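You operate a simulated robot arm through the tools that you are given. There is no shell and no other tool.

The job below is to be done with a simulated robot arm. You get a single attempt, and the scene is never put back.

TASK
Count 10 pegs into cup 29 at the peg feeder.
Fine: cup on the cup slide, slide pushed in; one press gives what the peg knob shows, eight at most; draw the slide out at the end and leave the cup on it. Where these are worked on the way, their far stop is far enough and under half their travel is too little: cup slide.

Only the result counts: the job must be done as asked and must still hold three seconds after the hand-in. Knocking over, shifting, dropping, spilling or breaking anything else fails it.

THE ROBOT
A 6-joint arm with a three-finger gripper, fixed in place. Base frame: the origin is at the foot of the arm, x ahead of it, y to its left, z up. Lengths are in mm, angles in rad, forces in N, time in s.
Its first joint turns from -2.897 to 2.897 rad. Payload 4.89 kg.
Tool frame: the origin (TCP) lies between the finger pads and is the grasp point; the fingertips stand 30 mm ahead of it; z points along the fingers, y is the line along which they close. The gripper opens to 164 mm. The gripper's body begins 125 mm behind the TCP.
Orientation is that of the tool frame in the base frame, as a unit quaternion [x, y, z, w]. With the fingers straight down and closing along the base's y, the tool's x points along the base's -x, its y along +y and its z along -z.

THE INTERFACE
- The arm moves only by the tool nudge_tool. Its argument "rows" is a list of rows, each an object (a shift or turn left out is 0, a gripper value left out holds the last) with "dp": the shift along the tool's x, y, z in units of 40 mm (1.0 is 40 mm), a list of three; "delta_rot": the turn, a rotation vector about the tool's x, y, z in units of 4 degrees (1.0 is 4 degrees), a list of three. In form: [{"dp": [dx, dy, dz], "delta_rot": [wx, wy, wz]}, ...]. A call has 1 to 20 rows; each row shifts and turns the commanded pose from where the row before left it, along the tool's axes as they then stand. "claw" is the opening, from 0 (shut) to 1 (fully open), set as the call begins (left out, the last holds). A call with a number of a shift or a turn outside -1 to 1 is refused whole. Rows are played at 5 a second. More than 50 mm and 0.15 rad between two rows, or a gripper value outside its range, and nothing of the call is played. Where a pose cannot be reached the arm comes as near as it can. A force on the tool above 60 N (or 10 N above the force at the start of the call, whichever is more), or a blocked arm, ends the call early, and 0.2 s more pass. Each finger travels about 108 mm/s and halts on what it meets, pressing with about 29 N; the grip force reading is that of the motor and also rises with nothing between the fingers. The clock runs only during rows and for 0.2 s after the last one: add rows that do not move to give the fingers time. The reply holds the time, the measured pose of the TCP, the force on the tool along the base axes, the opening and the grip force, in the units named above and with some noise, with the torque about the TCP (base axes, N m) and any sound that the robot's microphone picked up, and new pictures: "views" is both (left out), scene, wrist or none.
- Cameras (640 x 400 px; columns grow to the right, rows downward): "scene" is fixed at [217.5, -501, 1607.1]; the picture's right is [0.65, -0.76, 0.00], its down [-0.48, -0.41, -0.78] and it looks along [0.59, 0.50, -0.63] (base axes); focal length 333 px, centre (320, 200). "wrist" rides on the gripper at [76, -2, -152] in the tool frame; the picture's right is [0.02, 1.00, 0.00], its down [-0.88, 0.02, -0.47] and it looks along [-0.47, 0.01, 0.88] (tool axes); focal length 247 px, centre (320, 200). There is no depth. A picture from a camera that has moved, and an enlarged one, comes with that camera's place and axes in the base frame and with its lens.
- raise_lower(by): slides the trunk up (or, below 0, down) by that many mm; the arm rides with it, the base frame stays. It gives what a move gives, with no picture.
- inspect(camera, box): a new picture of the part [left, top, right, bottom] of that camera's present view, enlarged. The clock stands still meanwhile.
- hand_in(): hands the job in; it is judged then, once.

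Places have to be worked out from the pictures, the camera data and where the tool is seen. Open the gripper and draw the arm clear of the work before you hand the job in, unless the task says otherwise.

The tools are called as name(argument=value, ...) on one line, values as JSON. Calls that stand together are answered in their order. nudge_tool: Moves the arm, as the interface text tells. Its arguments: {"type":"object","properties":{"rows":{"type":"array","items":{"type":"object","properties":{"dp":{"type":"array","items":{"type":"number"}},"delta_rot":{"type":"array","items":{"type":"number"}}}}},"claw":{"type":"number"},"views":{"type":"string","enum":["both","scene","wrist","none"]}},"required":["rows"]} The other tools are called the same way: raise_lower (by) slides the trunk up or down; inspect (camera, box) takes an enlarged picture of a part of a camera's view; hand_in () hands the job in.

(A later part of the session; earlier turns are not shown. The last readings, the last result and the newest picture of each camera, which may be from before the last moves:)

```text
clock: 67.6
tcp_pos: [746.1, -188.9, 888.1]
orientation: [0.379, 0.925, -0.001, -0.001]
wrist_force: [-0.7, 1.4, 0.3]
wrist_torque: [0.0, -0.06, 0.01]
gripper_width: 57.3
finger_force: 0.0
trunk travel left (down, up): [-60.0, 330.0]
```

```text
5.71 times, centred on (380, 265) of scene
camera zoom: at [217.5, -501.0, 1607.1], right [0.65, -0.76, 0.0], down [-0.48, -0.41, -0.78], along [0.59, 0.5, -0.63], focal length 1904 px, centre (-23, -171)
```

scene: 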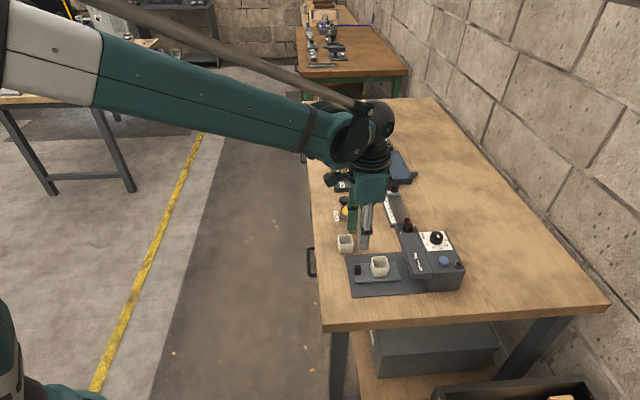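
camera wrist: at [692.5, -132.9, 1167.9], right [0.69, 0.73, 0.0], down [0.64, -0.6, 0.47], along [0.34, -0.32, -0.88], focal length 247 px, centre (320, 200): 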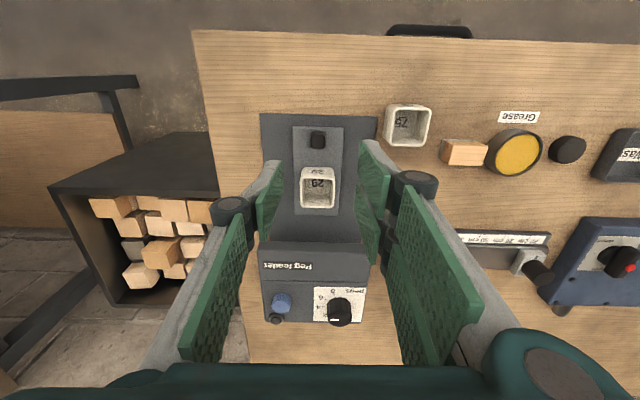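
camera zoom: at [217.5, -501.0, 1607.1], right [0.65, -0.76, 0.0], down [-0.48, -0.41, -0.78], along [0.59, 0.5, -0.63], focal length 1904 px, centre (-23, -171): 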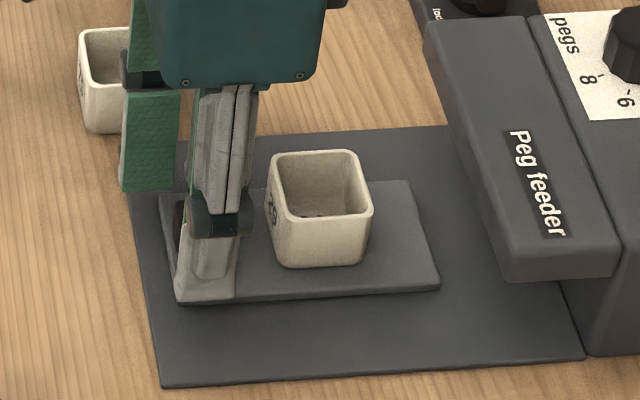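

The knob is centred between the fingers and the cup is clear of them. I close on it.

nudge_tool(claw=0.0, rows=[{}, {}, {}], views="wrist")

inspect(camera="wrist", box=[220, 110, 420, 235])

```text
clock: 68.4
tcp_pos: [746.9, -187.9, 888.4]
orientation: [0.38, 0.925, 0.001, 0.0]
wrist_force: [9.1, 7.8, -4.1]
wrist_torque: [0.15, -0.25, -0.28]
gripper_width: 17.4
finger_force: 45.1
trunk travel left (down, up): [-60.0, 330.0]
camera wrist: at [691.6, -135.6, 1040.4], right [0.69, 0.73, 0.0], down [0.64, -0.6, 0.47], along [0.34, -0.32, -0.88], focal length 247 px, centre (320, 200)
```

wrist: 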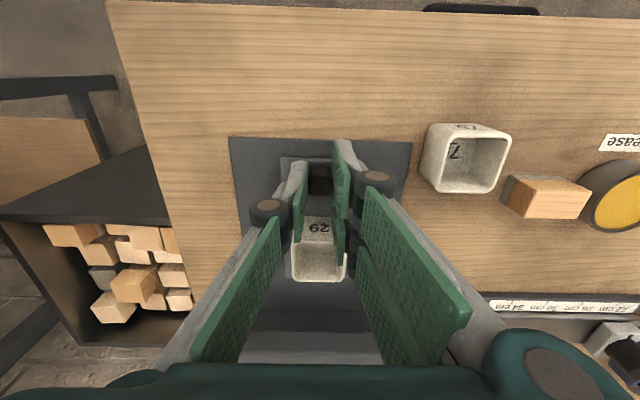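

```text
3.20 times, centred on (320, 172) of wrist
camera zoom: at [691.6, -135.6, 1040.4], right [0.69, 0.73, 0.0], down [0.64, -0.6, 0.47], along [0.34, -0.32, -0.88], focal length 790 px, centre (320, 288)
```

zoom: 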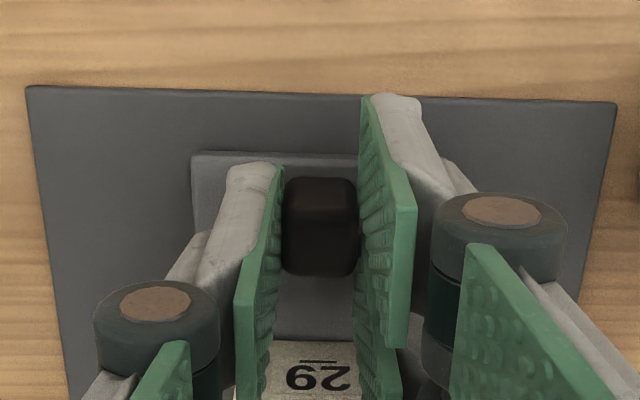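

Grip at 17.4 mm with little side force. I push the slide in slowly, 5 mm per step for 40 mm.

nudge_tool(rows=[{"dp": [-0.06, 0, 0]}, {"dp": [-0.125, 0, 0]}, {"dp": [-0.125, 0, 0]}, {"dp": [-0.125, 0, 0]}, {"dp": [-0.125, 0, 0]}, {"dp": [-0.125, 0, 0]}, {"dp": [-0.125, 0, 0]}, {"dp": [-0.125, 0, 0]}, {"dp": [-0.06, 0, 0]}, {}])

inspect(camera="scene", box=[345, 225, 425, 300])

```text
clock: 70.6
tcp_pos: [775.9, -217.3, 888.3]
orientation: [0.38, 0.925, -0.001, -0.001]
wrist_force: [21.6, 22.4, 6.6]
wrist_torque: [0.75, -0.54, -0.25]
gripper_width: 17.4
finger_force: 44.6
trunk travel left (down, up): [-60.0, 330.0]
camera wrist: at [719.8, -163.9, 1040.4], right [0.69, 0.73, 0.0], down [0.64, -0.6, 0.47], along [0.34, -0.32, -0.88], focal length 247 px, centre (320, 200)
```

scene: 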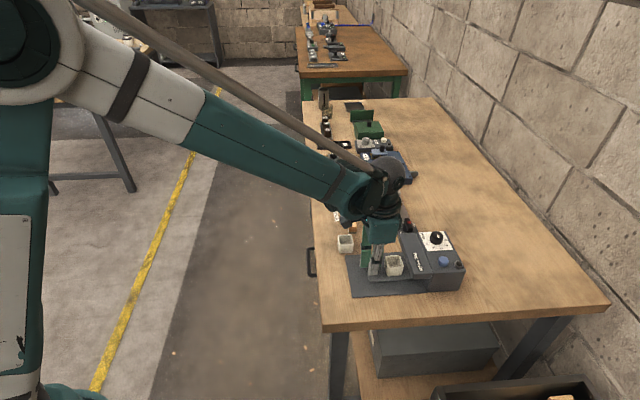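
wrist: 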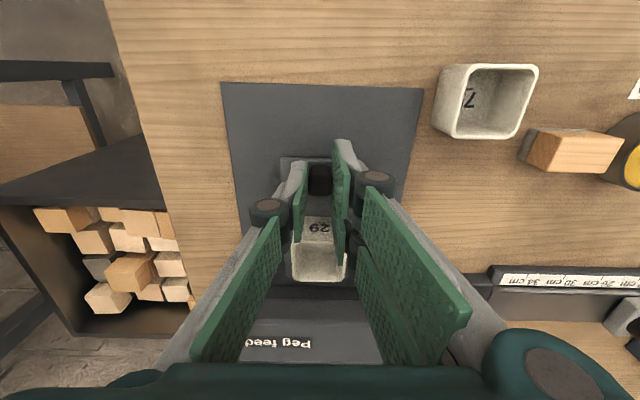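

```text
5.33 times, centred on (385, 262) of scene
camera zoom: at [217.5, -501.0, 1607.1], right [0.65, -0.76, 0.0], down [-0.48, -0.41, -0.78], along [0.59, 0.5, -0.63], focal length 1778 px, centre (-27, -133)
```

zoom: 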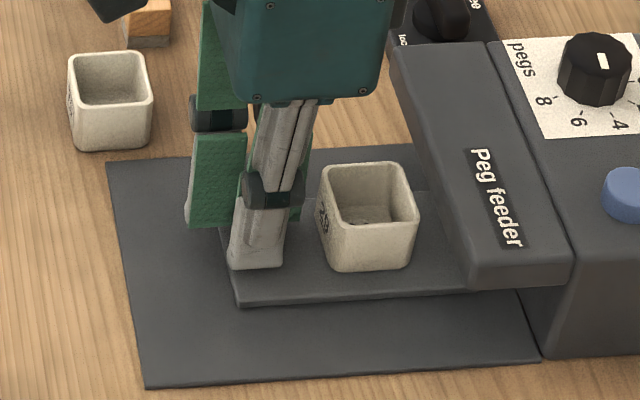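

The cup rides along well. I relieve the sideways force and push 30 mm further.

nudge_tool(rows=[{"dp": [0, 0.03, 0]}, {"dp": [-0.06, 0, 0]}, {"dp": [-0.125, 0, 0]}, {"dp": [-0.125, 0, 0]}, {"dp": [-0.125, 0, 0]}, {"dp": [-0.125, 0, 0]}, {"dp": [-0.125, 0, 0]}, {"dp": [-0.06, 0, 0]}, {}])

inspect(camera="scene", box=[345, 225, 425, 300])

```text
clock: 72.6
tcp_pos: [796.8, -239.1, 889.0]
orientation: [0.379, 0.925, -0.001, -0.001]
wrist_force: [8.7, 7.3, 6.8]
wrist_torque: [0.47, 0.02, -0.31]
gripper_width: 17.4
finger_force: 45.0
trunk travel left (down, up): [-60.0, 330.0]
camera wrist: at [741.2, -185.1, 1040.4], right [0.69, 0.73, 0.0], down [0.64, -0.6, 0.47], along [0.34, -0.32, -0.88], focal length 247 px, centre (320, 200)
```

scene: 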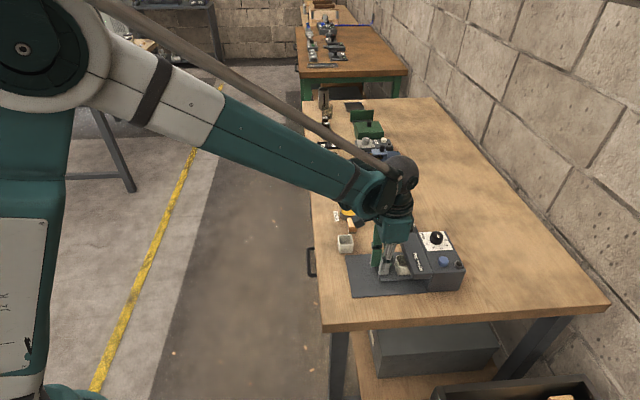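
wrist: 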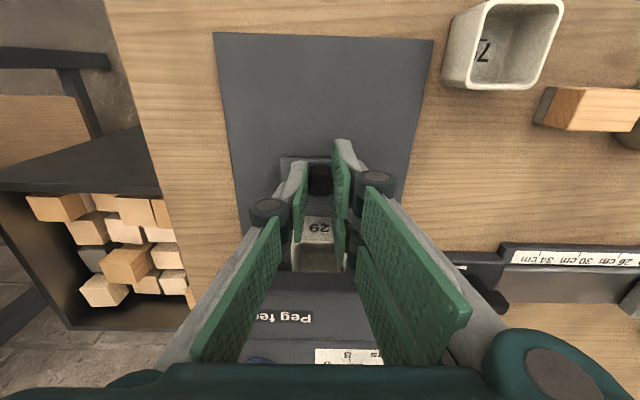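

```text
5.33 times, centred on (385, 262) of scene
camera zoom: at [217.5, -501.0, 1607.1], right [0.65, -0.76, 0.0], down [-0.48, -0.41, -0.78], along [0.59, 0.5, -0.63], focal length 1778 px, centre (-27, -133)
```

zoom: 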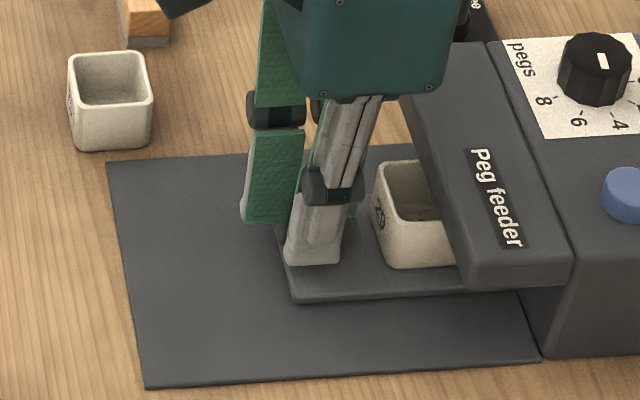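

Moved about 71 mm; the cup is going under the lip. I push the rest in 2 mm steps until the stop is felt.

nudge_tool(rows=[{"dp": [-0.05, 0, 0]}, {"dp": [-0.05, 0, 0]}, {"dp": [-0.05, 0, 0]}, {"dp": [-0.05, 0, 0]}, {}], views="none")

```text
clock: 73.8
tcp_pos: [801.4, -242.7, 888.3]
orientation: [0.38, 0.925, -0.001, -0.002]
wrist_force: [-31.6, 20.3, -4.4]
wrist_torque: [0.54, 0.85, -0.37]
gripper_width: 17.9
finger_force: 45.1
trunk travel left (down, up): [-60.0, 330.0]
```

A 37 N reaction along the slide's axis appears again, as in the empty test: the stop. I look at the state before letting go.

inspect(camera="scene", box=[345, 225, 425, 300])

inspect(camera="wrist", box=[240, 120, 400, 290])

```text
5.33 times, centred on (385, 262) of scene
camera zoom: at [217.5, -501.0, 1607.1], right [0.65, -0.76, 0.0], down [-0.48, -0.41, -0.78], along [0.59, 0.5, -0.63], focal length 1778 px, centre (-27, -133)
```

zoom: 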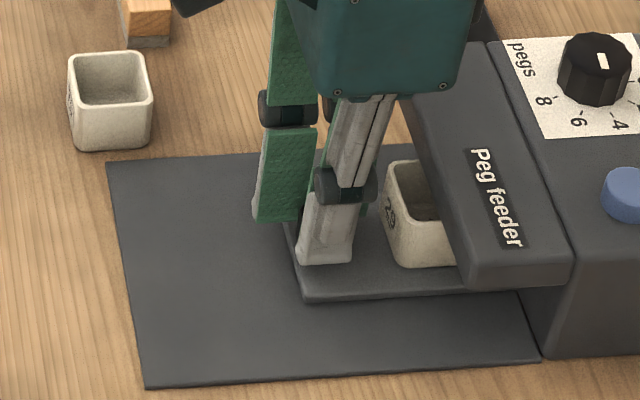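

```text
2.35 times, centred on (320, 205) of wrist
camera zoom: at [745.9, -189.6, 1040.7], right [0.69, 0.73, 0.0], down [0.64, -0.61, 0.47], along [0.34, -0.32, -0.88], focal length 581 px, centre (320, 188)
```

zoom: 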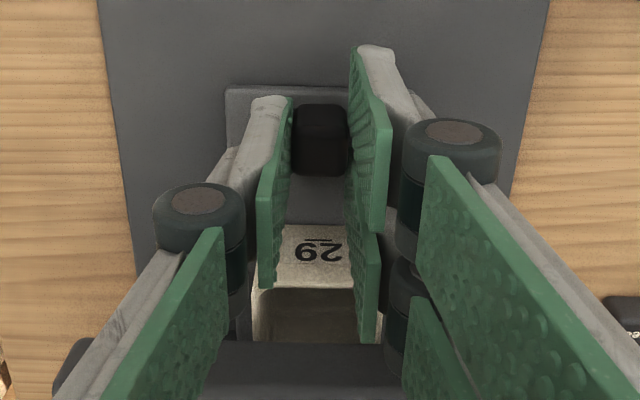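

Comparing the pictures, the slide's travel is about 74 mm, so the cup's centre is now only near U≈802 while the lip spans about 793-845 (middle ~818). I want the cup about 14 mm further in, so I draw the slide out again to reset the cup on it.

nudge_tool(rows=[{"dp": [0.06, 0, 0]}, {"dp": [0.125, 0, 0]}, {"dp": [0.125, 0, 0]}, {"dp": [0.125, 0, 0]}, {"dp": [0.125, 0, 0]}, {"dp": [0.125, 0, 0]}, {"dp": [0.125, 0, 0]}, {"dp": [0.125, 0, 0]}, {"dp": [0.125, 0, 0]}, {"dp": [0.125, 0, 0]}, {"dp": [0.125, 0, 0]}, {"dp": [0.125, 0, 0]}, {"dp": [0.125, 0, 0]}, {"dp": [0.125, 0, 0]}, {"dp": [0.125, 0, 0]}, {"dp": [0.06, 0, 0]}, {}])

inspect(camera="scene", box=[345, 225, 425, 300])

```text
clock: 77.4
tcp_pos: [749.2, -190.3, 888.5]
orientation: [0.38, 0.925, 0.0, -0.001]
wrist_force: [5.5, 6.8, -3.7]
wrist_torque: [-0.17, -0.49, -0.25]
gripper_width: 17.9
finger_force: 44.5
trunk travel left (down, up): [-60.0, 330.0]
camera wrist: at [694.1, -137.8, 1040.4], right [0.69, 0.73, 0.0], down [0.64, -0.6, 0.47], along [0.34, -0.32, -0.88], focal length 247 px, centre (320, 200)
```

scene: 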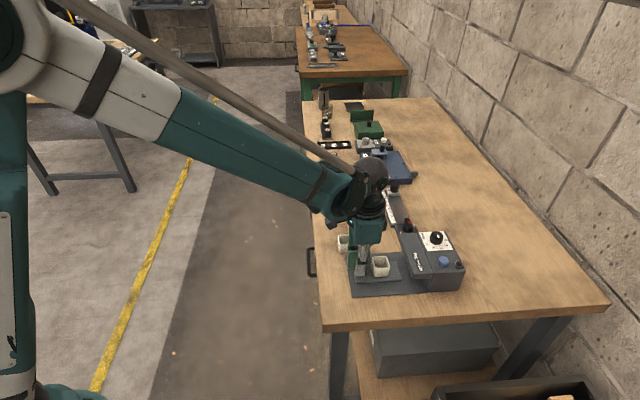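
wrist: 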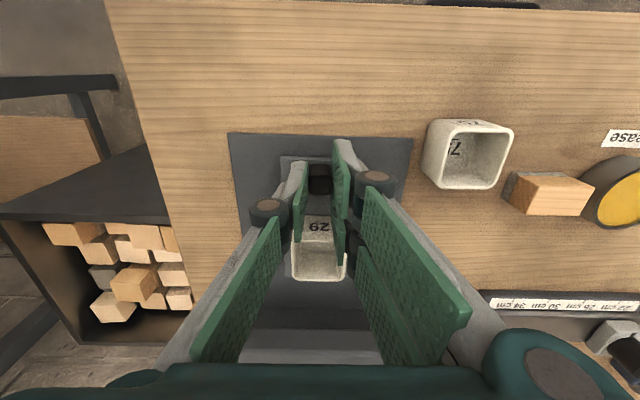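

```text
5.33 times, centred on (385, 262) of scene
camera zoom: at [217.5, -501.0, 1607.1], right [0.65, -0.76, 0.0], down [-0.48, -0.41, -0.78], along [0.59, 0.5, -0.63], focal length 1778 px, centre (-27, -133)
```

zoom: 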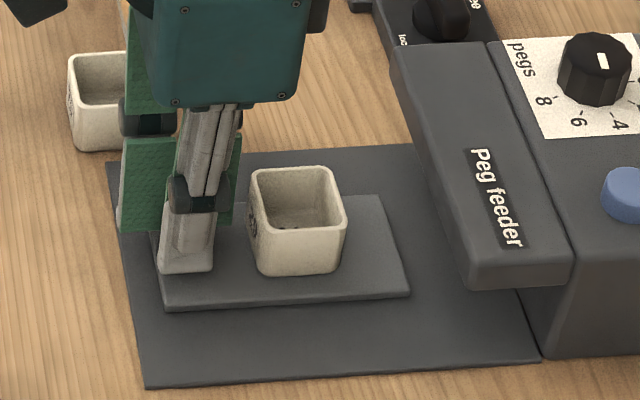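

The slide is nearly out; I draw it the last few millimetres to its outer stop, then release and rise.

nudge_tool(rows=[{"dp": [0.05, 0, 0]}, {"dp": [0.05, 0, 0]}, {}], views="none")

```text
clock: 78.2
tcp_pos: [747.1, -188.4, 887.6]
orientation: [0.38, 0.925, -0.001, 0.0]
wrist_force: [22.4, -11.5, 7.8]
wrist_torque: [-0.42, -0.69, -0.33]
gripper_width: 17.4
finger_force: 44.5
trunk travel left (down, up): [-60.0, 330.0]
```

The outer stop is felt. I open, rise and move over the cup (about U 728) to look.

nudge_tool(claw=0.35, rows=[{}, {}, {"dp": [0, 0, -1]}, {"dp": [0, 0, -1]}, {"dp": [0, 0, -1]}, {"dp": [-0.8, 0, 0]}, {"dp": [-0.77, 0, 0]}, {}])

inspect(camera="wrist", box=[240, 80, 400, 200])

```text
clock: 80.0
tcp_pos: [790.6, -231.5, 1007.2]
orientation: [0.38, 0.925, 0.0, -0.002]
wrist_force: [-0.8, 0.1, 0.4]
wrist_torque: [-0.03, -0.04, 0.03]
gripper_width: 57.4
finger_force: 0.1
trunk travel left (down, up): [-60.0, 330.0]
camera wrist: at [735.2, -178.5, 1159.4], right [0.69, 0.73, 0.0], down [0.64, -0.6, 0.47], along [0.34, -0.32, -0.88], focal length 247 px, centre (320, 200)
```

scene: 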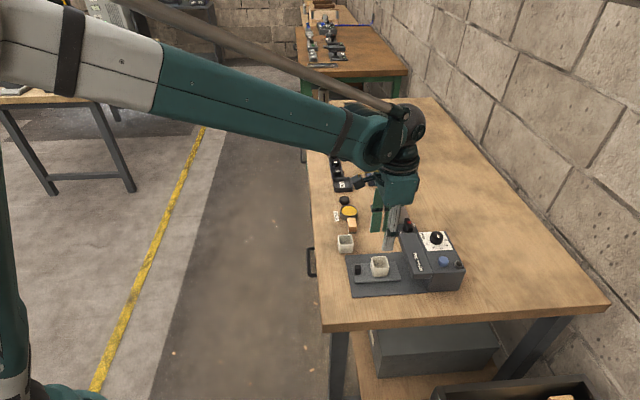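
wrist: 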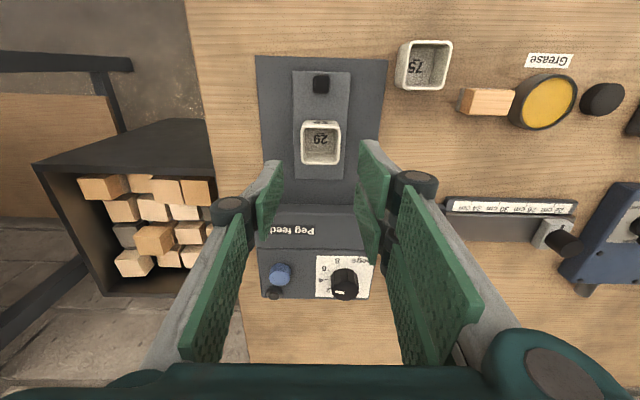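

```text
3.33 times, centred on (320, 140) of wrist
camera zoom: at [735.2, -178.5, 1159.4], right [0.69, 0.73, 0.0], down [0.64, -0.6, 0.47], along [0.34, -0.32, -0.88], focal length 823 px, centre (320, 400)
```

zoom: 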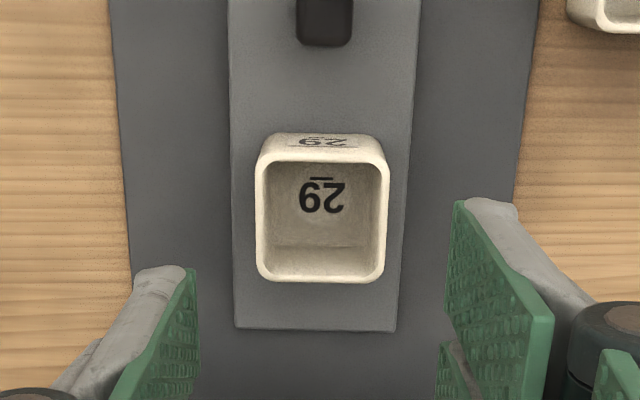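

The cup is at U≈728 with the slide's inner end at ≈785. I take one more close look at the lip's edges from here to fix the target.

inspect(camera="wrist", box=[250, 170, 390, 300])

```text
3.08 times, centred on (320, 235) of wrist
camera zoom: at [735.2, -178.5, 1159.4], right [0.69, 0.73, 0.0], down [0.64, -0.6, 0.47], along [0.34, -0.32, -0.88], focal length 760 px, centre (320, 92)
```

zoom: 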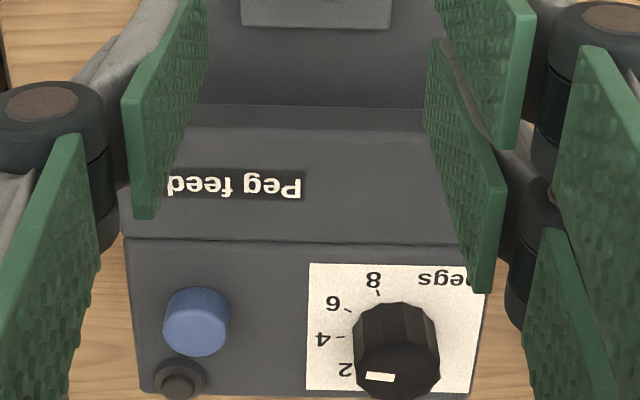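

The lip spans U≈792.5 to 843, middle ≈818; with 75 mm travel the cup should stand near U≈740 on the drawn-out slide. I go down over the cup to grip it again.

nudge_tool(claw=0.42, rows=[{"dp": [-0.04, 0.01, 0.5]}, {"dp": [0, 0, 0.6]}, {"dp": [0, 0, 0.6]}, {"dp": [0, 0, 0.6]}, {"dp": [0, 0, 0.65]}, {}], views="wrist")

nudge_tool(claw=0.0, rows=[{}, {}, {}], views="wrist")

```text
clock: 81.4
tcp_pos: [792.1, -234.1, 889.3]
orientation: [0.379, 0.925, -0.001, -0.001]
wrist_force: [0.2, 0.2, -0.4]
wrist_torque: [0.01, -0.03, -0.02]
gripper_width: 68.9
finger_force: 0.0
trunk travel left (down, up): [-60.0, 330.0]
camera wrist: at [736.0, -180.9, 1041.6], right [0.69, 0.73, 0.0], down [0.64, -0.6, 0.47], along [0.34, -0.32, -0.88], focal length 247 px, centre (320, 200)
```

wrist: 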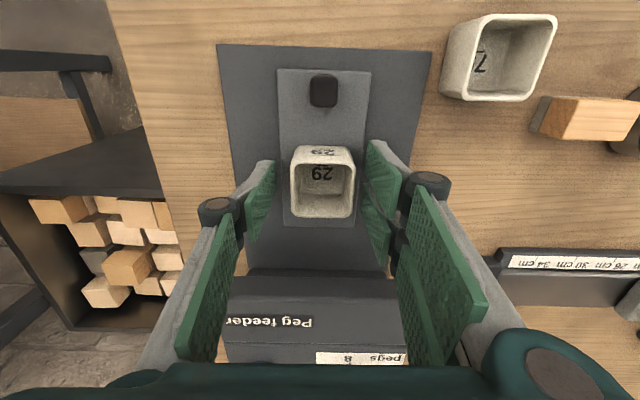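

```text
clock: 82.2
tcp_pos: [790.9, -233.6, 889.3]
orientation: [0.38, 0.925, 0.0, -0.001]
wrist_force: [-0.1, -0.1, 0.4]
wrist_torque: [0.02, 0.04, 0.02]
gripper_width: 43.1
finger_force: 29.2
trunk travel left (down, up): [-60.0, 330.0]
camera wrist: at [736.1, -181.0, 1041.6], right [0.69, 0.73, 0.0], down [0.64, -0.6, 0.47], along [0.34, -0.32, -0.88], focal length 247 px, centre (320, 200)
```

wrist: 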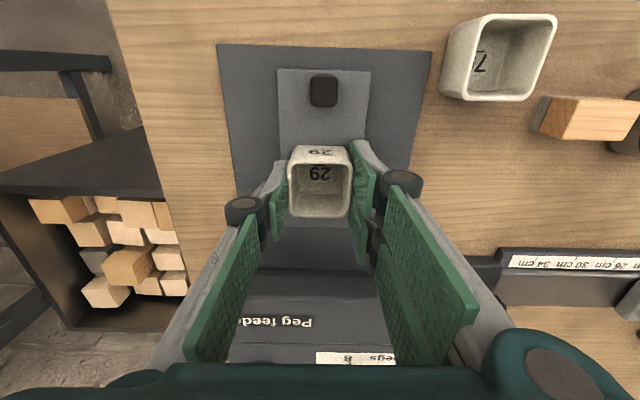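

Cup held at 43.1 mm. I lift it 5 mm, move it 12 mm inward, and set it down again.

nudge_tool(rows=[{"dp": [0, 0, -0.125]}, {}, {"dp": [-0.15, 0, 0]}, {"dp": [-0.15, 0, 0]}, {}, {"dp": [0, 0, 0.05]}, {"dp": [0, 0, 0.05]}, {}], views="none")

nudge_tool(rows=[{"dp": [0, 0, 0.03]}, {}], views="none")

```text
clock: 84.0
tcp_pos: [800.5, -241.9, 891.8]
orientation: [0.38, 0.925, -0.001, -0.001]
wrist_force: [0.4, -0.8, -0.5]
wrist_torque: [0.02, 0.0, 0.02]
gripper_width: 43.1
finger_force: 28.6
trunk travel left (down, up): [-60.0, 330.0]
```

```text
clock: 84.6
tcp_pos: [801.9, -241.6, 890.9]
orientation: [0.38, 0.925, 0.0, -0.002]
wrist_force: [0.2, -0.7, -0.6]
wrist_torque: [0.0, 0.05, -0.01]
gripper_width: 43.1
finger_force: 29.2
trunk travel left (down, up): [-60.0, 330.0]
```

Not yet down (890.9 against 889.3 before); I lower another 1-2 mm with the force watched.

nudge_tool(rows=[{"dp": [0, 0, 0.03]}, {}], views="none")

nudge_tool(rows=[{"dp": [0, 0, 0.02]}, {}], views="none")

```text
clock: 85.2
tcp_pos: [800.7, -241.8, 889.3]
orientation: [0.379, 0.925, -0.001, 0.0]
wrist_force: [2.6, 1.0, 4.5]
wrist_torque: [-0.01, -0.02, -0.01]
gripper_width: 43.0
finger_force: 28.8
trunk travel left (down, up): [-60.0, 330.0]
```

```text
clock: 85.8
tcp_pos: [801.7, -241.9, 889.1]
orientation: [0.379, 0.925, 0.001, -0.001]
wrist_force: [0.6, -0.8, 16.2]
wrist_torque: [0.01, 0.01, -0.01]
gripper_width: 43.0
finger_force: 29.7
trunk travel left (down, up): [-60.0, 330.0]
```

The cup is down (16 N). I release, rise and look.

nudge_tool(claw=0.4, rows=[{}, {}, {}, {"dp": [0, 0, -1]}, {"dp": [0, 0, -1]}, {"dp": [0, 0, -1]}, {"dp": [0.95, 0, 0]}, {"dp": [0.95, 0, 0]}, {}])

inspect(camera="scene", box=[345, 225, 425, 300])

inspect(camera="wrist", box=[240, 100, 400, 220])

```text
clock: 87.8
tcp_pos: [746.9, -188.7, 1007.5]
orientation: [0.38, 0.925, -0.001, -0.001]
wrist_force: [-0.5, -0.7, -0.8]
wrist_torque: [0.03, 0.02, 0.02]
gripper_width: 65.6
finger_force: 0.0
trunk travel left (down, up): [-60.0, 330.0]
camera wrist: at [691.6, -135.3, 1159.9], right [0.69, 0.73, 0.0], down [0.64, -0.61, 0.47], along [0.34, -0.32, -0.88], focal length 247 px, centre (320, 200)
```

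scene: 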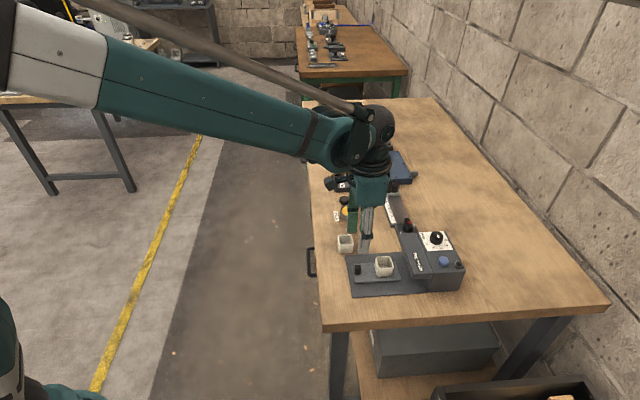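
wrist: 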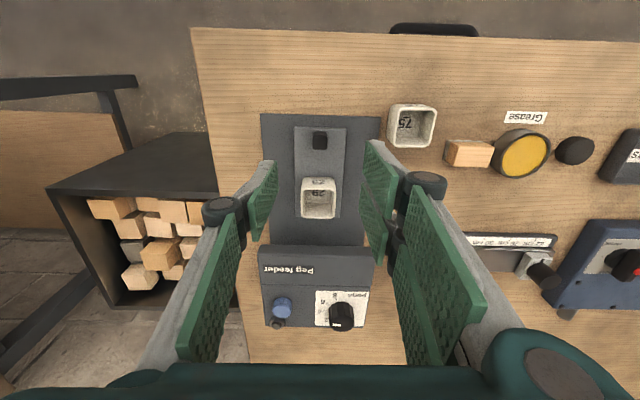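

```text
5.33 times, centred on (385, 262) of scene
camera zoom: at [217.5, -501.0, 1607.1], right [0.65, -0.76, 0.0], down [-0.48, -0.41, -0.78], along [0.59, 0.5, -0.63], focal length 1778 px, centre (-27, -133)
```

zoom: 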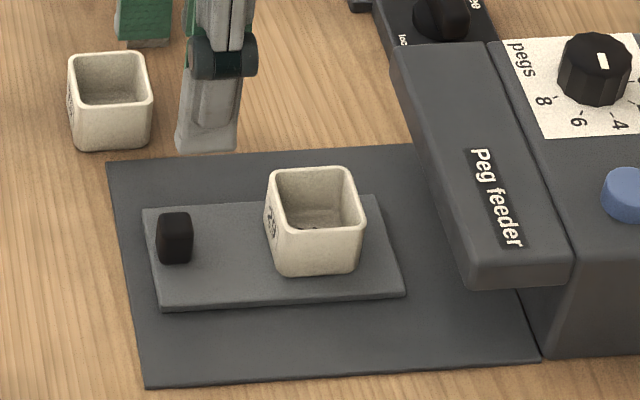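

```text
3.33 times, centred on (320, 160) of wrist
camera zoom: at [691.6, -135.3, 1159.9], right [0.69, 0.73, 0.0], down [0.64, -0.61, 0.47], along [0.34, -0.32, -0.88], focal length 823 px, centre (320, 333)
```

zoom: 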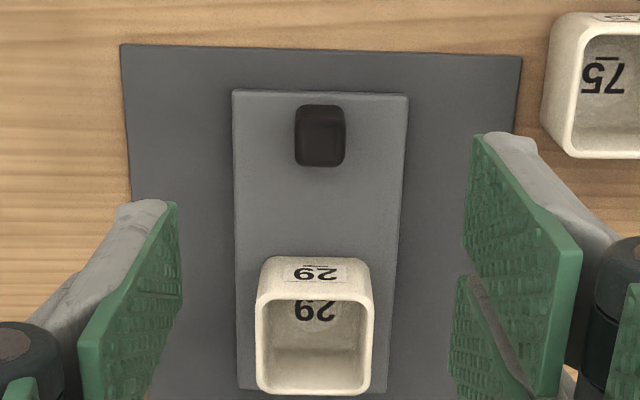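

The cup is well placed, and the slide's knob is right below the tool. I go down and grip it.

nudge_tool(claw=0.35, rows=[{"dp": [0, 0, 0.6]}, {"dp": [0, 0, 0.6]}, {"dp": [0, 0, 0.6]}, {"dp": [0, 0, 0.6]}, {"dp": [0, 0, 0.6]}, {}], views="none")

nudge_tool(claw=0.0, rows=[{}, {}, {}], views="wrist")

```text
clock: 89.2
tcp_pos: [745.4, -188.8, 889.0]
orientation: [0.379, 0.925, 0.0, -0.001]
wrist_force: [0.1, 0.1, -1.4]
wrist_torque: [-0.01, -0.05, -0.01]
gripper_width: 57.4
finger_force: 0.0
trunk travel left (down, up): [-60.0, 330.0]
```

```text
clock: 90.0
tcp_pos: [746.7, -188.8, 889.5]
orientation: [0.379, 0.925, -0.001, -0.001]
wrist_force: [-2.8, -1.9, -5.5]
wrist_torque: [-0.22, -0.08, -0.2]
gripper_width: 17.7
finger_force: 45.1
trunk travel left (down, up): [-60.0, 330.0]
camera wrist: at [691.3, -135.1, 1041.2], right [0.69, 0.73, 0.0], down [0.64, -0.61, 0.47], along [0.34, -0.32, -0.88], focal length 247 px, centre (320, 200)
```

wrist: 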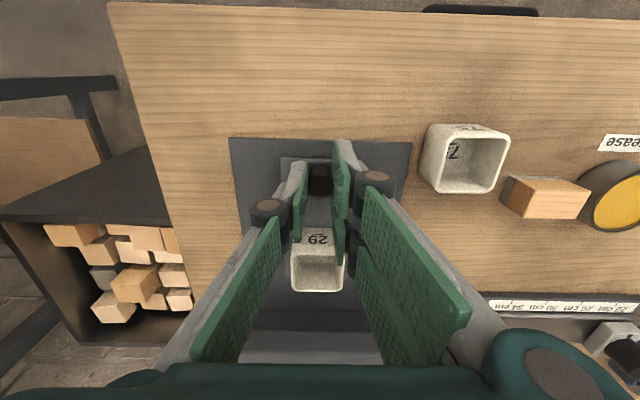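

Gripped at 17.7 mm with hardly any side force. I push 70 mm in, slowly, with a small sideways relief on the way.

nudge_tool(rows=[{"dp": [-0.06, 0, 0]}, {"dp": [-0.125, 0.003, 0]}, {"dp": [-0.125, 0.003, 0]}, {"dp": [-0.125, 0.003, 0]}, {"dp": [-0.125, 0.003, 0]}, {"dp": [-0.125, 0.003, 0]}, {"dp": [-0.125, 0.003, 0]}, {"dp": [-0.125, 0.003, 0]}, {"dp": [-0.125, 0.003, 0]}, {"dp": [-0.125, 0.003, 0]}, {"dp": [-0.125, 0.003, 0]}, {"dp": [-0.125, 0.003, 0]}, {"dp": [-0.125, 0.003, 0]}, {"dp": [-0.125, 0.003, 0]}, {"dp": [-0.06, 0, 0]}, {}])

inspect(camera="scene", box=[345, 225, 425, 300])

```text
clock: 93.4
tcp_pos: [796.0, -238.6, 889.3]
orientation: [0.379, 0.925, 0.0, -0.002]
wrist_force: [-34.9, -34.9, -0.6]
wrist_torque: [-0.99, 0.82, -0.34]
gripper_width: 17.8
finger_force: 44.9
trunk travel left (down, up): [-60.0, 330.0]
camera wrist: at [741.0, -184.7, 1041.1], right [0.69, 0.73, 0.0], down [0.64, -0.61, 0.47], along [0.34, -0.32, -0.88], focal length 247 px, centre (320, 200)
```

scene: 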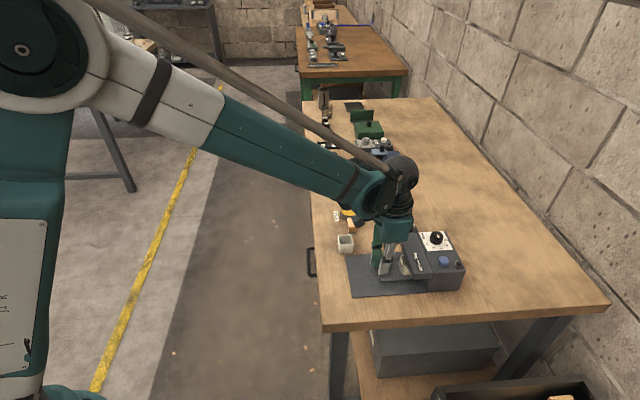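
wrist: 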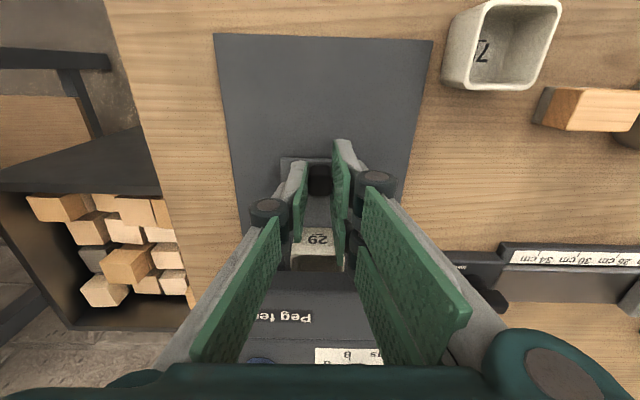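

```text
5.33 times, centred on (385, 262) of scene
camera zoom: at [217.5, -501.0, 1607.1], right [0.65, -0.76, 0.0], down [-0.48, -0.41, -0.78], along [0.59, 0.5, -0.63], focal length 1778 px, centre (-27, -133)
```

zoom: 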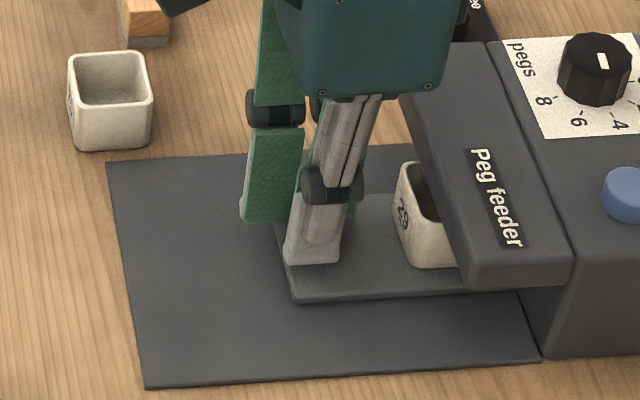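

I relieve the side force (2 mm) and push the last millimetres to the stop.

nudge_tool(rows=[{"dp": [0, -0.055, 0]}, {}], views="none")

nudge_tool(rows=[{"dp": [-0.05, 0, 0]}, {"dp": [-0.05, 0, 0]}, {"dp": [-0.05, 0, 0]}, {"dp": [-0.03, 0, 0]}, {}], views="none")

```text
clock: 94.0
tcp_pos: [795.6, -238.8, 890.0]
orientation: [0.379, 0.926, 0.001, -0.001]
wrist_force: [-19.6, -19.8, 6.7]
wrist_torque: [-0.34, 0.57, -0.31]
gripper_width: 17.6
finger_force: 44.7
trunk travel left (down, up): [-60.0, 330.0]
```

```text
clock: 95.2
tcp_pos: [800.1, -241.7, 889.6]
orientation: [0.378, 0.926, 0.001, -0.001]
wrist_force: [-31.3, 9.5, 7.7]
wrist_torque: [0.62, 1.13, -0.26]
gripper_width: 17.6
finger_force: 44.9
trunk travel left (down, up): [-60.0, 330.0]
```

The stop is reached (29 N back, 75 mm of travel). I add 1 mm for certainty, then release and rise, and check.

nudge_tool(rows=[{"dp": [-0.025, 0, 0]}, {}], views="none")

nudge_tool(claw=0.3, rows=[{}, {}, {"dp": [0, 0, -0.5]}, {"dp": [0, 0, -1]}, {"dp": [0, 0, -1]}, {"dp": [0, 0, -0.5]}, {}])

inspect(camera="scene", box=[345, 225, 425, 300])

inspect(camera="wrist", box=[240, 100, 400, 220])

```text
clock: 95.8
tcp_pos: [800.5, -242.3, 887.6]
orientation: [0.379, 0.925, 0.001, -0.001]
wrist_force: [-34.5, 16.8, 0.4]
wrist_torque: [0.47, 0.94, -0.34]
gripper_width: 17.8
finger_force: 44.4
trunk travel left (down, up): [-60.0, 330.0]
```

```text
clock: 97.4
tcp_pos: [801.6, -243.5, 1008.8]
orientation: [0.38, 0.925, -0.001, -0.001]
wrist_force: [0.2, 0.1, -0.2]
wrist_torque: [-0.03, -0.01, -0.01]
gripper_width: 49.1
finger_force: 0.1
trunk travel left (down, up): [-60.0, 330.0]
camera wrist: at [746.2, -191.4, 1160.4], right [0.69, 0.73, 0.0], down [0.64, -0.6, 0.47], along [0.34, -0.32, -0.88], focal length 247 px, centre (320, 200)
```

scene: 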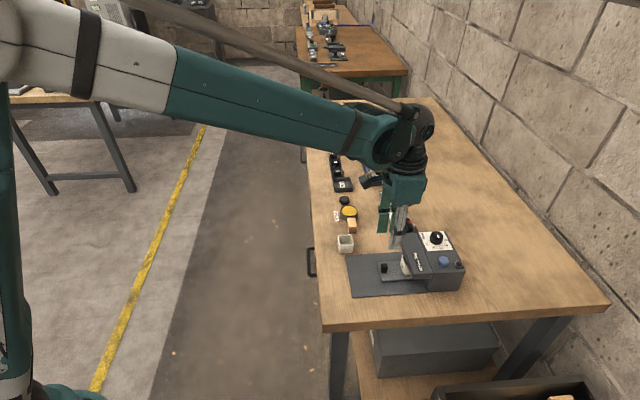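
wrist: 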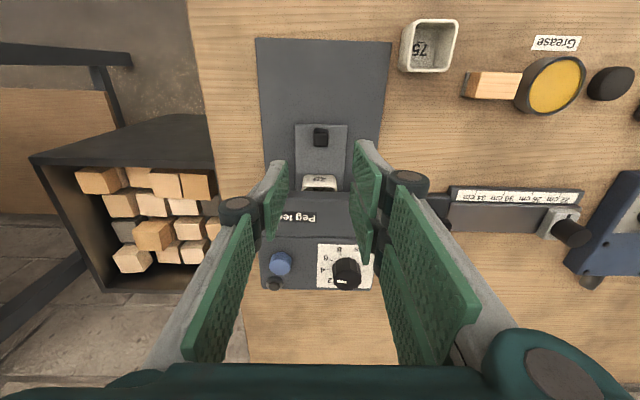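

```text
5.33 times, centred on (385, 262) of scene
camera zoom: at [217.5, -501.0, 1607.1], right [0.65, -0.76, 0.0], down [-0.48, -0.41, -0.78], along [0.59, 0.5, -0.63], focal length 1778 px, centre (-27, -133)
```

zoom: 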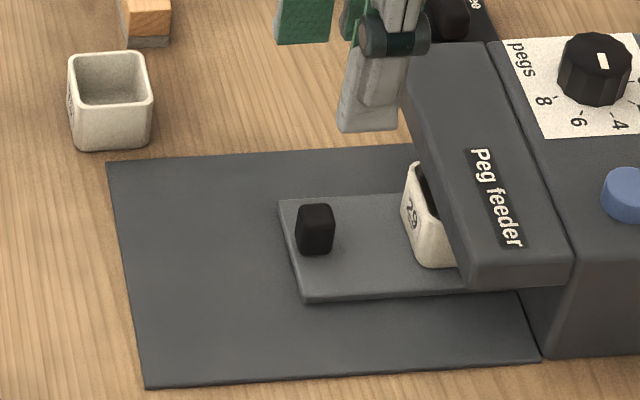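

```text
3.33 times, centred on (320, 160) of wrist
camera zoom: at [746.2, -191.4, 1160.4], right [0.69, 0.73, 0.0], down [0.64, -0.6, 0.47], along [0.34, -0.32, -0.88], focal length 823 px, centre (320, 333)
```

zoom: 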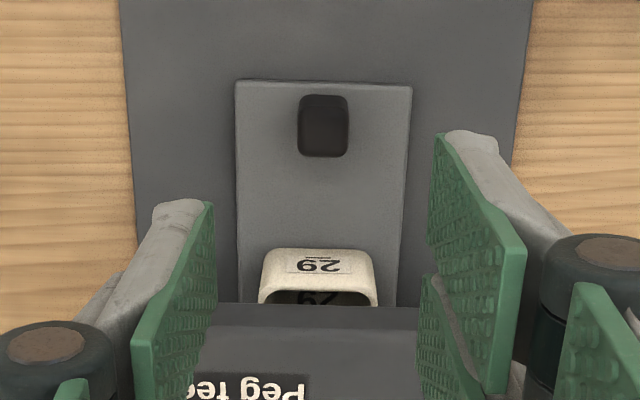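

The slide is fully in and the cup sits under the lip. Next is the blue button (about U 875, V 342): I close the fingers and move above it for a look.

nudge_tool(claw=0.0, rows=[{"dp": [-0.6, 0, 0]}, {"dp": [-0.68, -0.29, 0]}, {"dp": [-0.68, -0.29, 0]}, {"dp": [-0.68, -0.29, 0]}, {"dp": [-0.68, -0.29, 0]}, {}])

inspect(camera="wrist", box=[240, 90, 400, 210])

```text
clock: 98.8
tcp_pos: [864.5, -372.2, 1008.5]
orientation: [0.379, 0.925, -0.001, 0.0]
wrist_force: [0.1, 0.2, 0.8]
wrist_torque: [-0.07, 0.0, -0.01]
gripper_width: 0.0
finger_force: 29.3
trunk travel left (down, up): [-60.0, 330.0]
camera wrist: at [809.5, -317.8, 1160.5], right [0.69, 0.73, 0.0], down [0.64, -0.6, 0.47], along [0.34, -0.32, -0.88], focal length 247 px, centre (320, 200)
```

scene: 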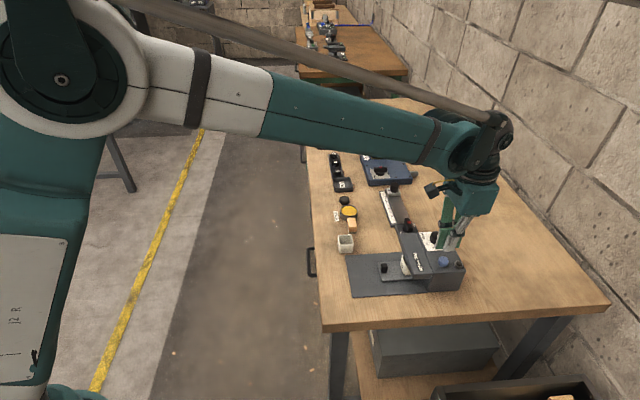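
wrist: 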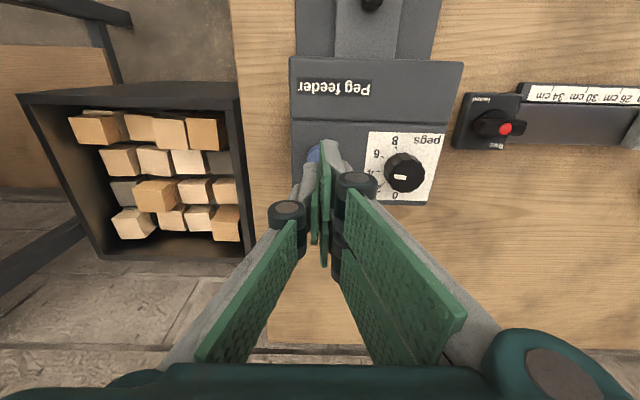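

```text
3.33 times, centred on (320, 150) of wrist
camera zoom: at [809.5, -317.8, 1160.5], right [0.69, 0.73, 0.0], down [0.64, -0.6, 0.47], along [0.34, -0.32, -0.88], focal length 823 px, centre (320, 367)
```

zoom: 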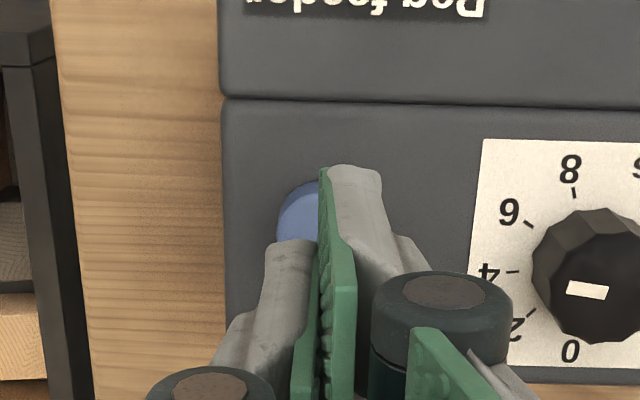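

The closed fingers overlap along U and would come near the small black part beside the button, so I turn the tool 90° (fingers then narrow along U) and centre over the button.

nudge_tool(rows=[{"dp": [0.19, 0.045, 0], "delta_rot": [0, 0, -1]}, {"delta_rot": [0, 0, -1]}, {"delta_rot": [0, 0, -1]}, {"delta_rot": [0, 0, -1]}, {"delta_rot": [0, 0, -1]}, {"delta_rot": [0, 0, -1]}, {"delta_rot": [0, 0, -1]}, {"delta_rot": [0, 0, -1]}, {"delta_rot": [0, 0, -1]}, {"delta_rot": [0, 0, -1]}, {"delta_rot": [0, 0, -1]}, {"delta_rot": [0, 0, -1]}, {"delta_rot": [0, 0, -1]}, {"delta_rot": [0, 0, -1]}, {"delta_rot": [0, 0, -1]}, {"delta_rot": [0, 0, -1]}, {"delta_rot": [0, 0, -1]}, {"delta_rot": [0, 0, -1]}, {"delta_rot": [0, 0, -1]}, {"delta_rot": [0, 0, -1]}], views="none")

nudge_tool(rows=[{"delta_rot": [0, 0, -1]}, {"delta_rot": [0, 0, -1]}, {"delta_rot": [0, 0, -0.5]}, {}])

inspect(camera="wrist", box=[240, 90, 400, 210])

inspect(camera="scene", box=[395, 180, 485, 290])

```text
clock: 103.0
tcp_pos: [860.0, -363.9, 1008.6]
orientation: [-0.306, 0.952, 0.0, -0.001]
wrist_force: [0.7, 0.5, -0.2]
wrist_torque: [0.01, 0.04, -0.04]
gripper_width: 0.3
finger_force: 28.5
trunk travel left (down, up): [-60.0, 330.0]
```

```text
clock: 104.0
tcp_pos: [860.3, -363.9, 1007.9]
orientation: [-0.387, 0.922, 0.0, -0.002]
wrist_force: [-0.5, -0.7, 0.0]
wrist_torque: [-0.03, 0.0, 0.0]
gripper_width: 0.0
finger_force: 29.2
trunk travel left (down, up): [-60.0, 330.0]
camera wrist: at [807.7, -418.5, 1159.5], right [-0.73, 0.69, 0.0], down [0.61, 0.64, 0.47], along [0.32, 0.34, -0.88], focal length 247 px, centre (320, 200)
```

scene: 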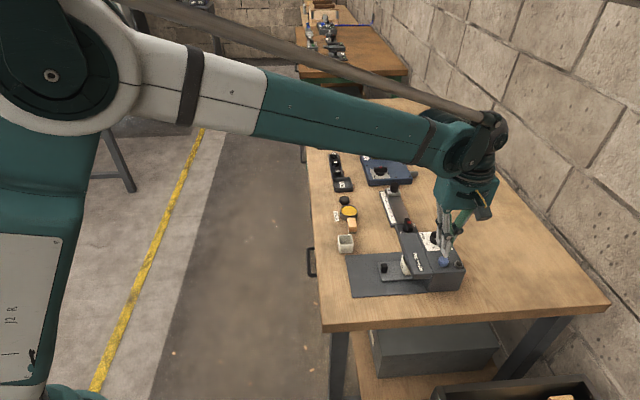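
wrist: 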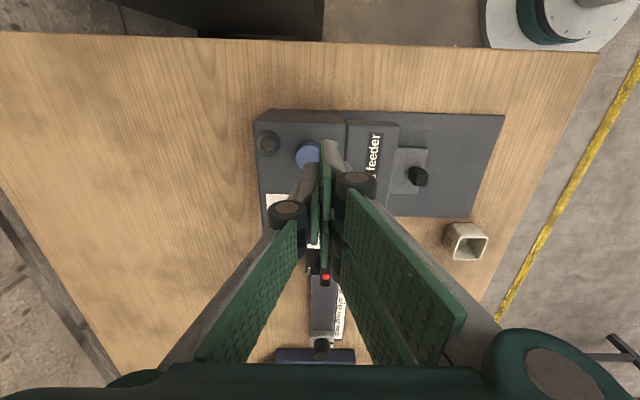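

```text
3.33 times, centred on (320, 150) of wrist
camera zoom: at [807.7, -418.5, 1159.5], right [-0.73, 0.69, 0.0], down [0.61, 0.64, 0.47], along [0.32, 0.34, -0.88], focal length 823 px, centre (320, 367)
```

zoom: 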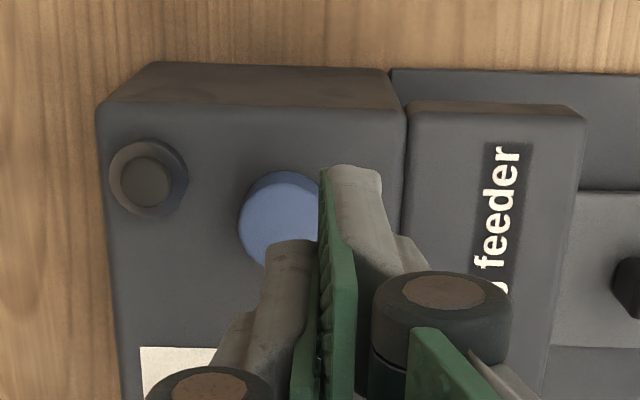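

```text
3.64 times, centred on (440, 235) of scene
camera zoom: at [217.5, -501.0, 1607.1], right [0.65, -0.76, 0.0], down [-0.48, -0.41, -0.78], along [0.59, 0.5, -0.63], focal length 1212 px, centre (-116, 73)
```

zoom: 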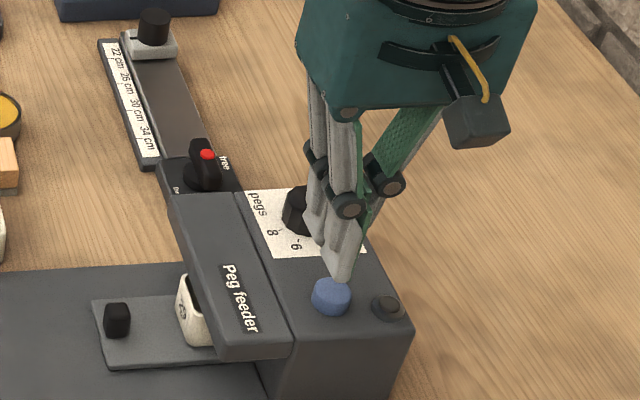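

The button lies about 7-11 mm further along +U and 3 mm to -V from the tool's axis. I shift 4 mm and 3 mm so both fingertips land on it, and go down to just above it.

nudge_tool(rows=[{"dp": [0.075, -0.12, 0.3]}, {"dp": [0, 0, 0.4]}, {"dp": [0, 0, 0.2]}, {}], views="scene")

inspect(camera="scene", box=[410, 220, 480, 290])

inspect(camera="wrist", box=[240, 110, 400, 230])

```text
clock: 105.0
tcp_pos: [863.0, -368.0, 971.0]
orientation: [-0.386, 0.923, 0.001, 0.0]
wrist_force: [0.0, 0.1, -0.8]
wrist_torque: [0.0, 0.0, -0.03]
gripper_width: 0.0
finger_force: 29.0
trunk travel left (down, up): [-60.0, 330.0]
```

scene: 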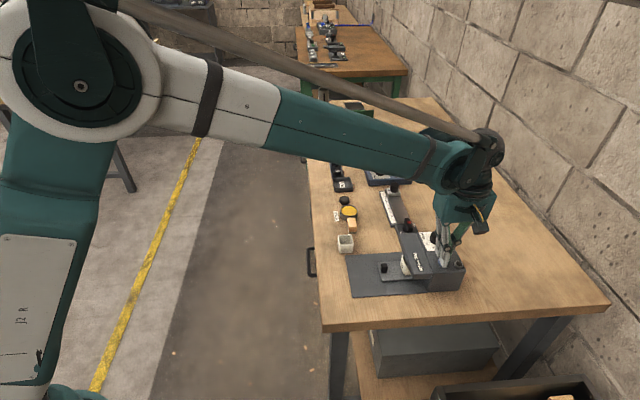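

```text
5.71 times, centred on (445, 255) of scene
camera zoom: at [217.5, -501.0, 1607.1], right [0.65, -0.76, 0.0], down [-0.48, -0.41, -0.78], along [0.59, 0.5, -0.63], focal length 1904 px, centre (-394, -114)
```

zoom: 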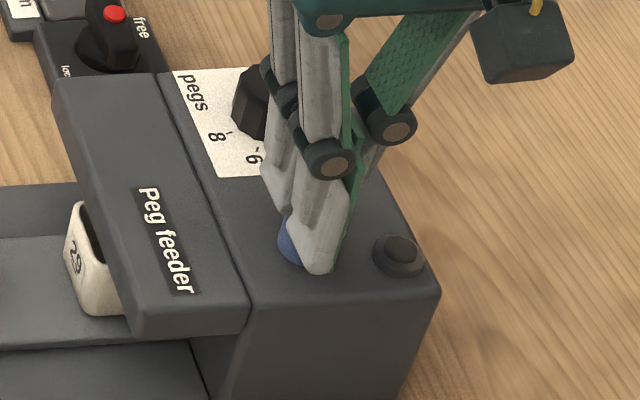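

```text
3.33 times, centred on (320, 170) of wrist
camera zoom: at [809.2, -423.7, 1123.7], right [-0.73, 0.69, 0.0], down [0.61, 0.64, 0.47], along [0.32, 0.34, -0.88], focal length 823 px, centre (320, 300)
```

zoom: 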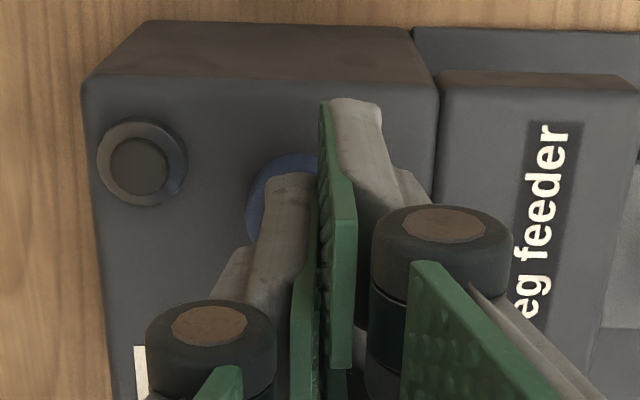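

The fingertips are right above the button. I lower in small steps and watch for force or sound.

nudge_tool(rows=[{"dp": [0, 0, 0.05]}, {"dp": [0, 0, 0.05]}, {}], views="none")

nudge_tool(rows=[{"dp": [0, 0, 0.05]}, {}], views="none")

```text
clock: 105.8
tcp_pos: [863.1, -368.9, 969.0]
orientation: [-0.386, 0.923, 0.0, -0.001]
wrist_force: [-0.1, -0.5, -0.2]
wrist_torque: [-0.01, 0.02, -0.01]
gripper_width: 0.1
finger_force: 28.7
trunk travel left (down, up): [-60.0, 330.0]
```

```text
clock: 106.4
tcp_pos: [863.4, -368.4, 966.4]
orientation: [-0.386, 0.923, 0.001, -0.002]
wrist_force: [0.6, 0.2, 0.5]
wrist_torque: [-0.03, 0.01, -0.02]
gripper_width: 6.1
finger_force: 45.0
trunk travel left (down, up): [-60.0, 330.0]
```

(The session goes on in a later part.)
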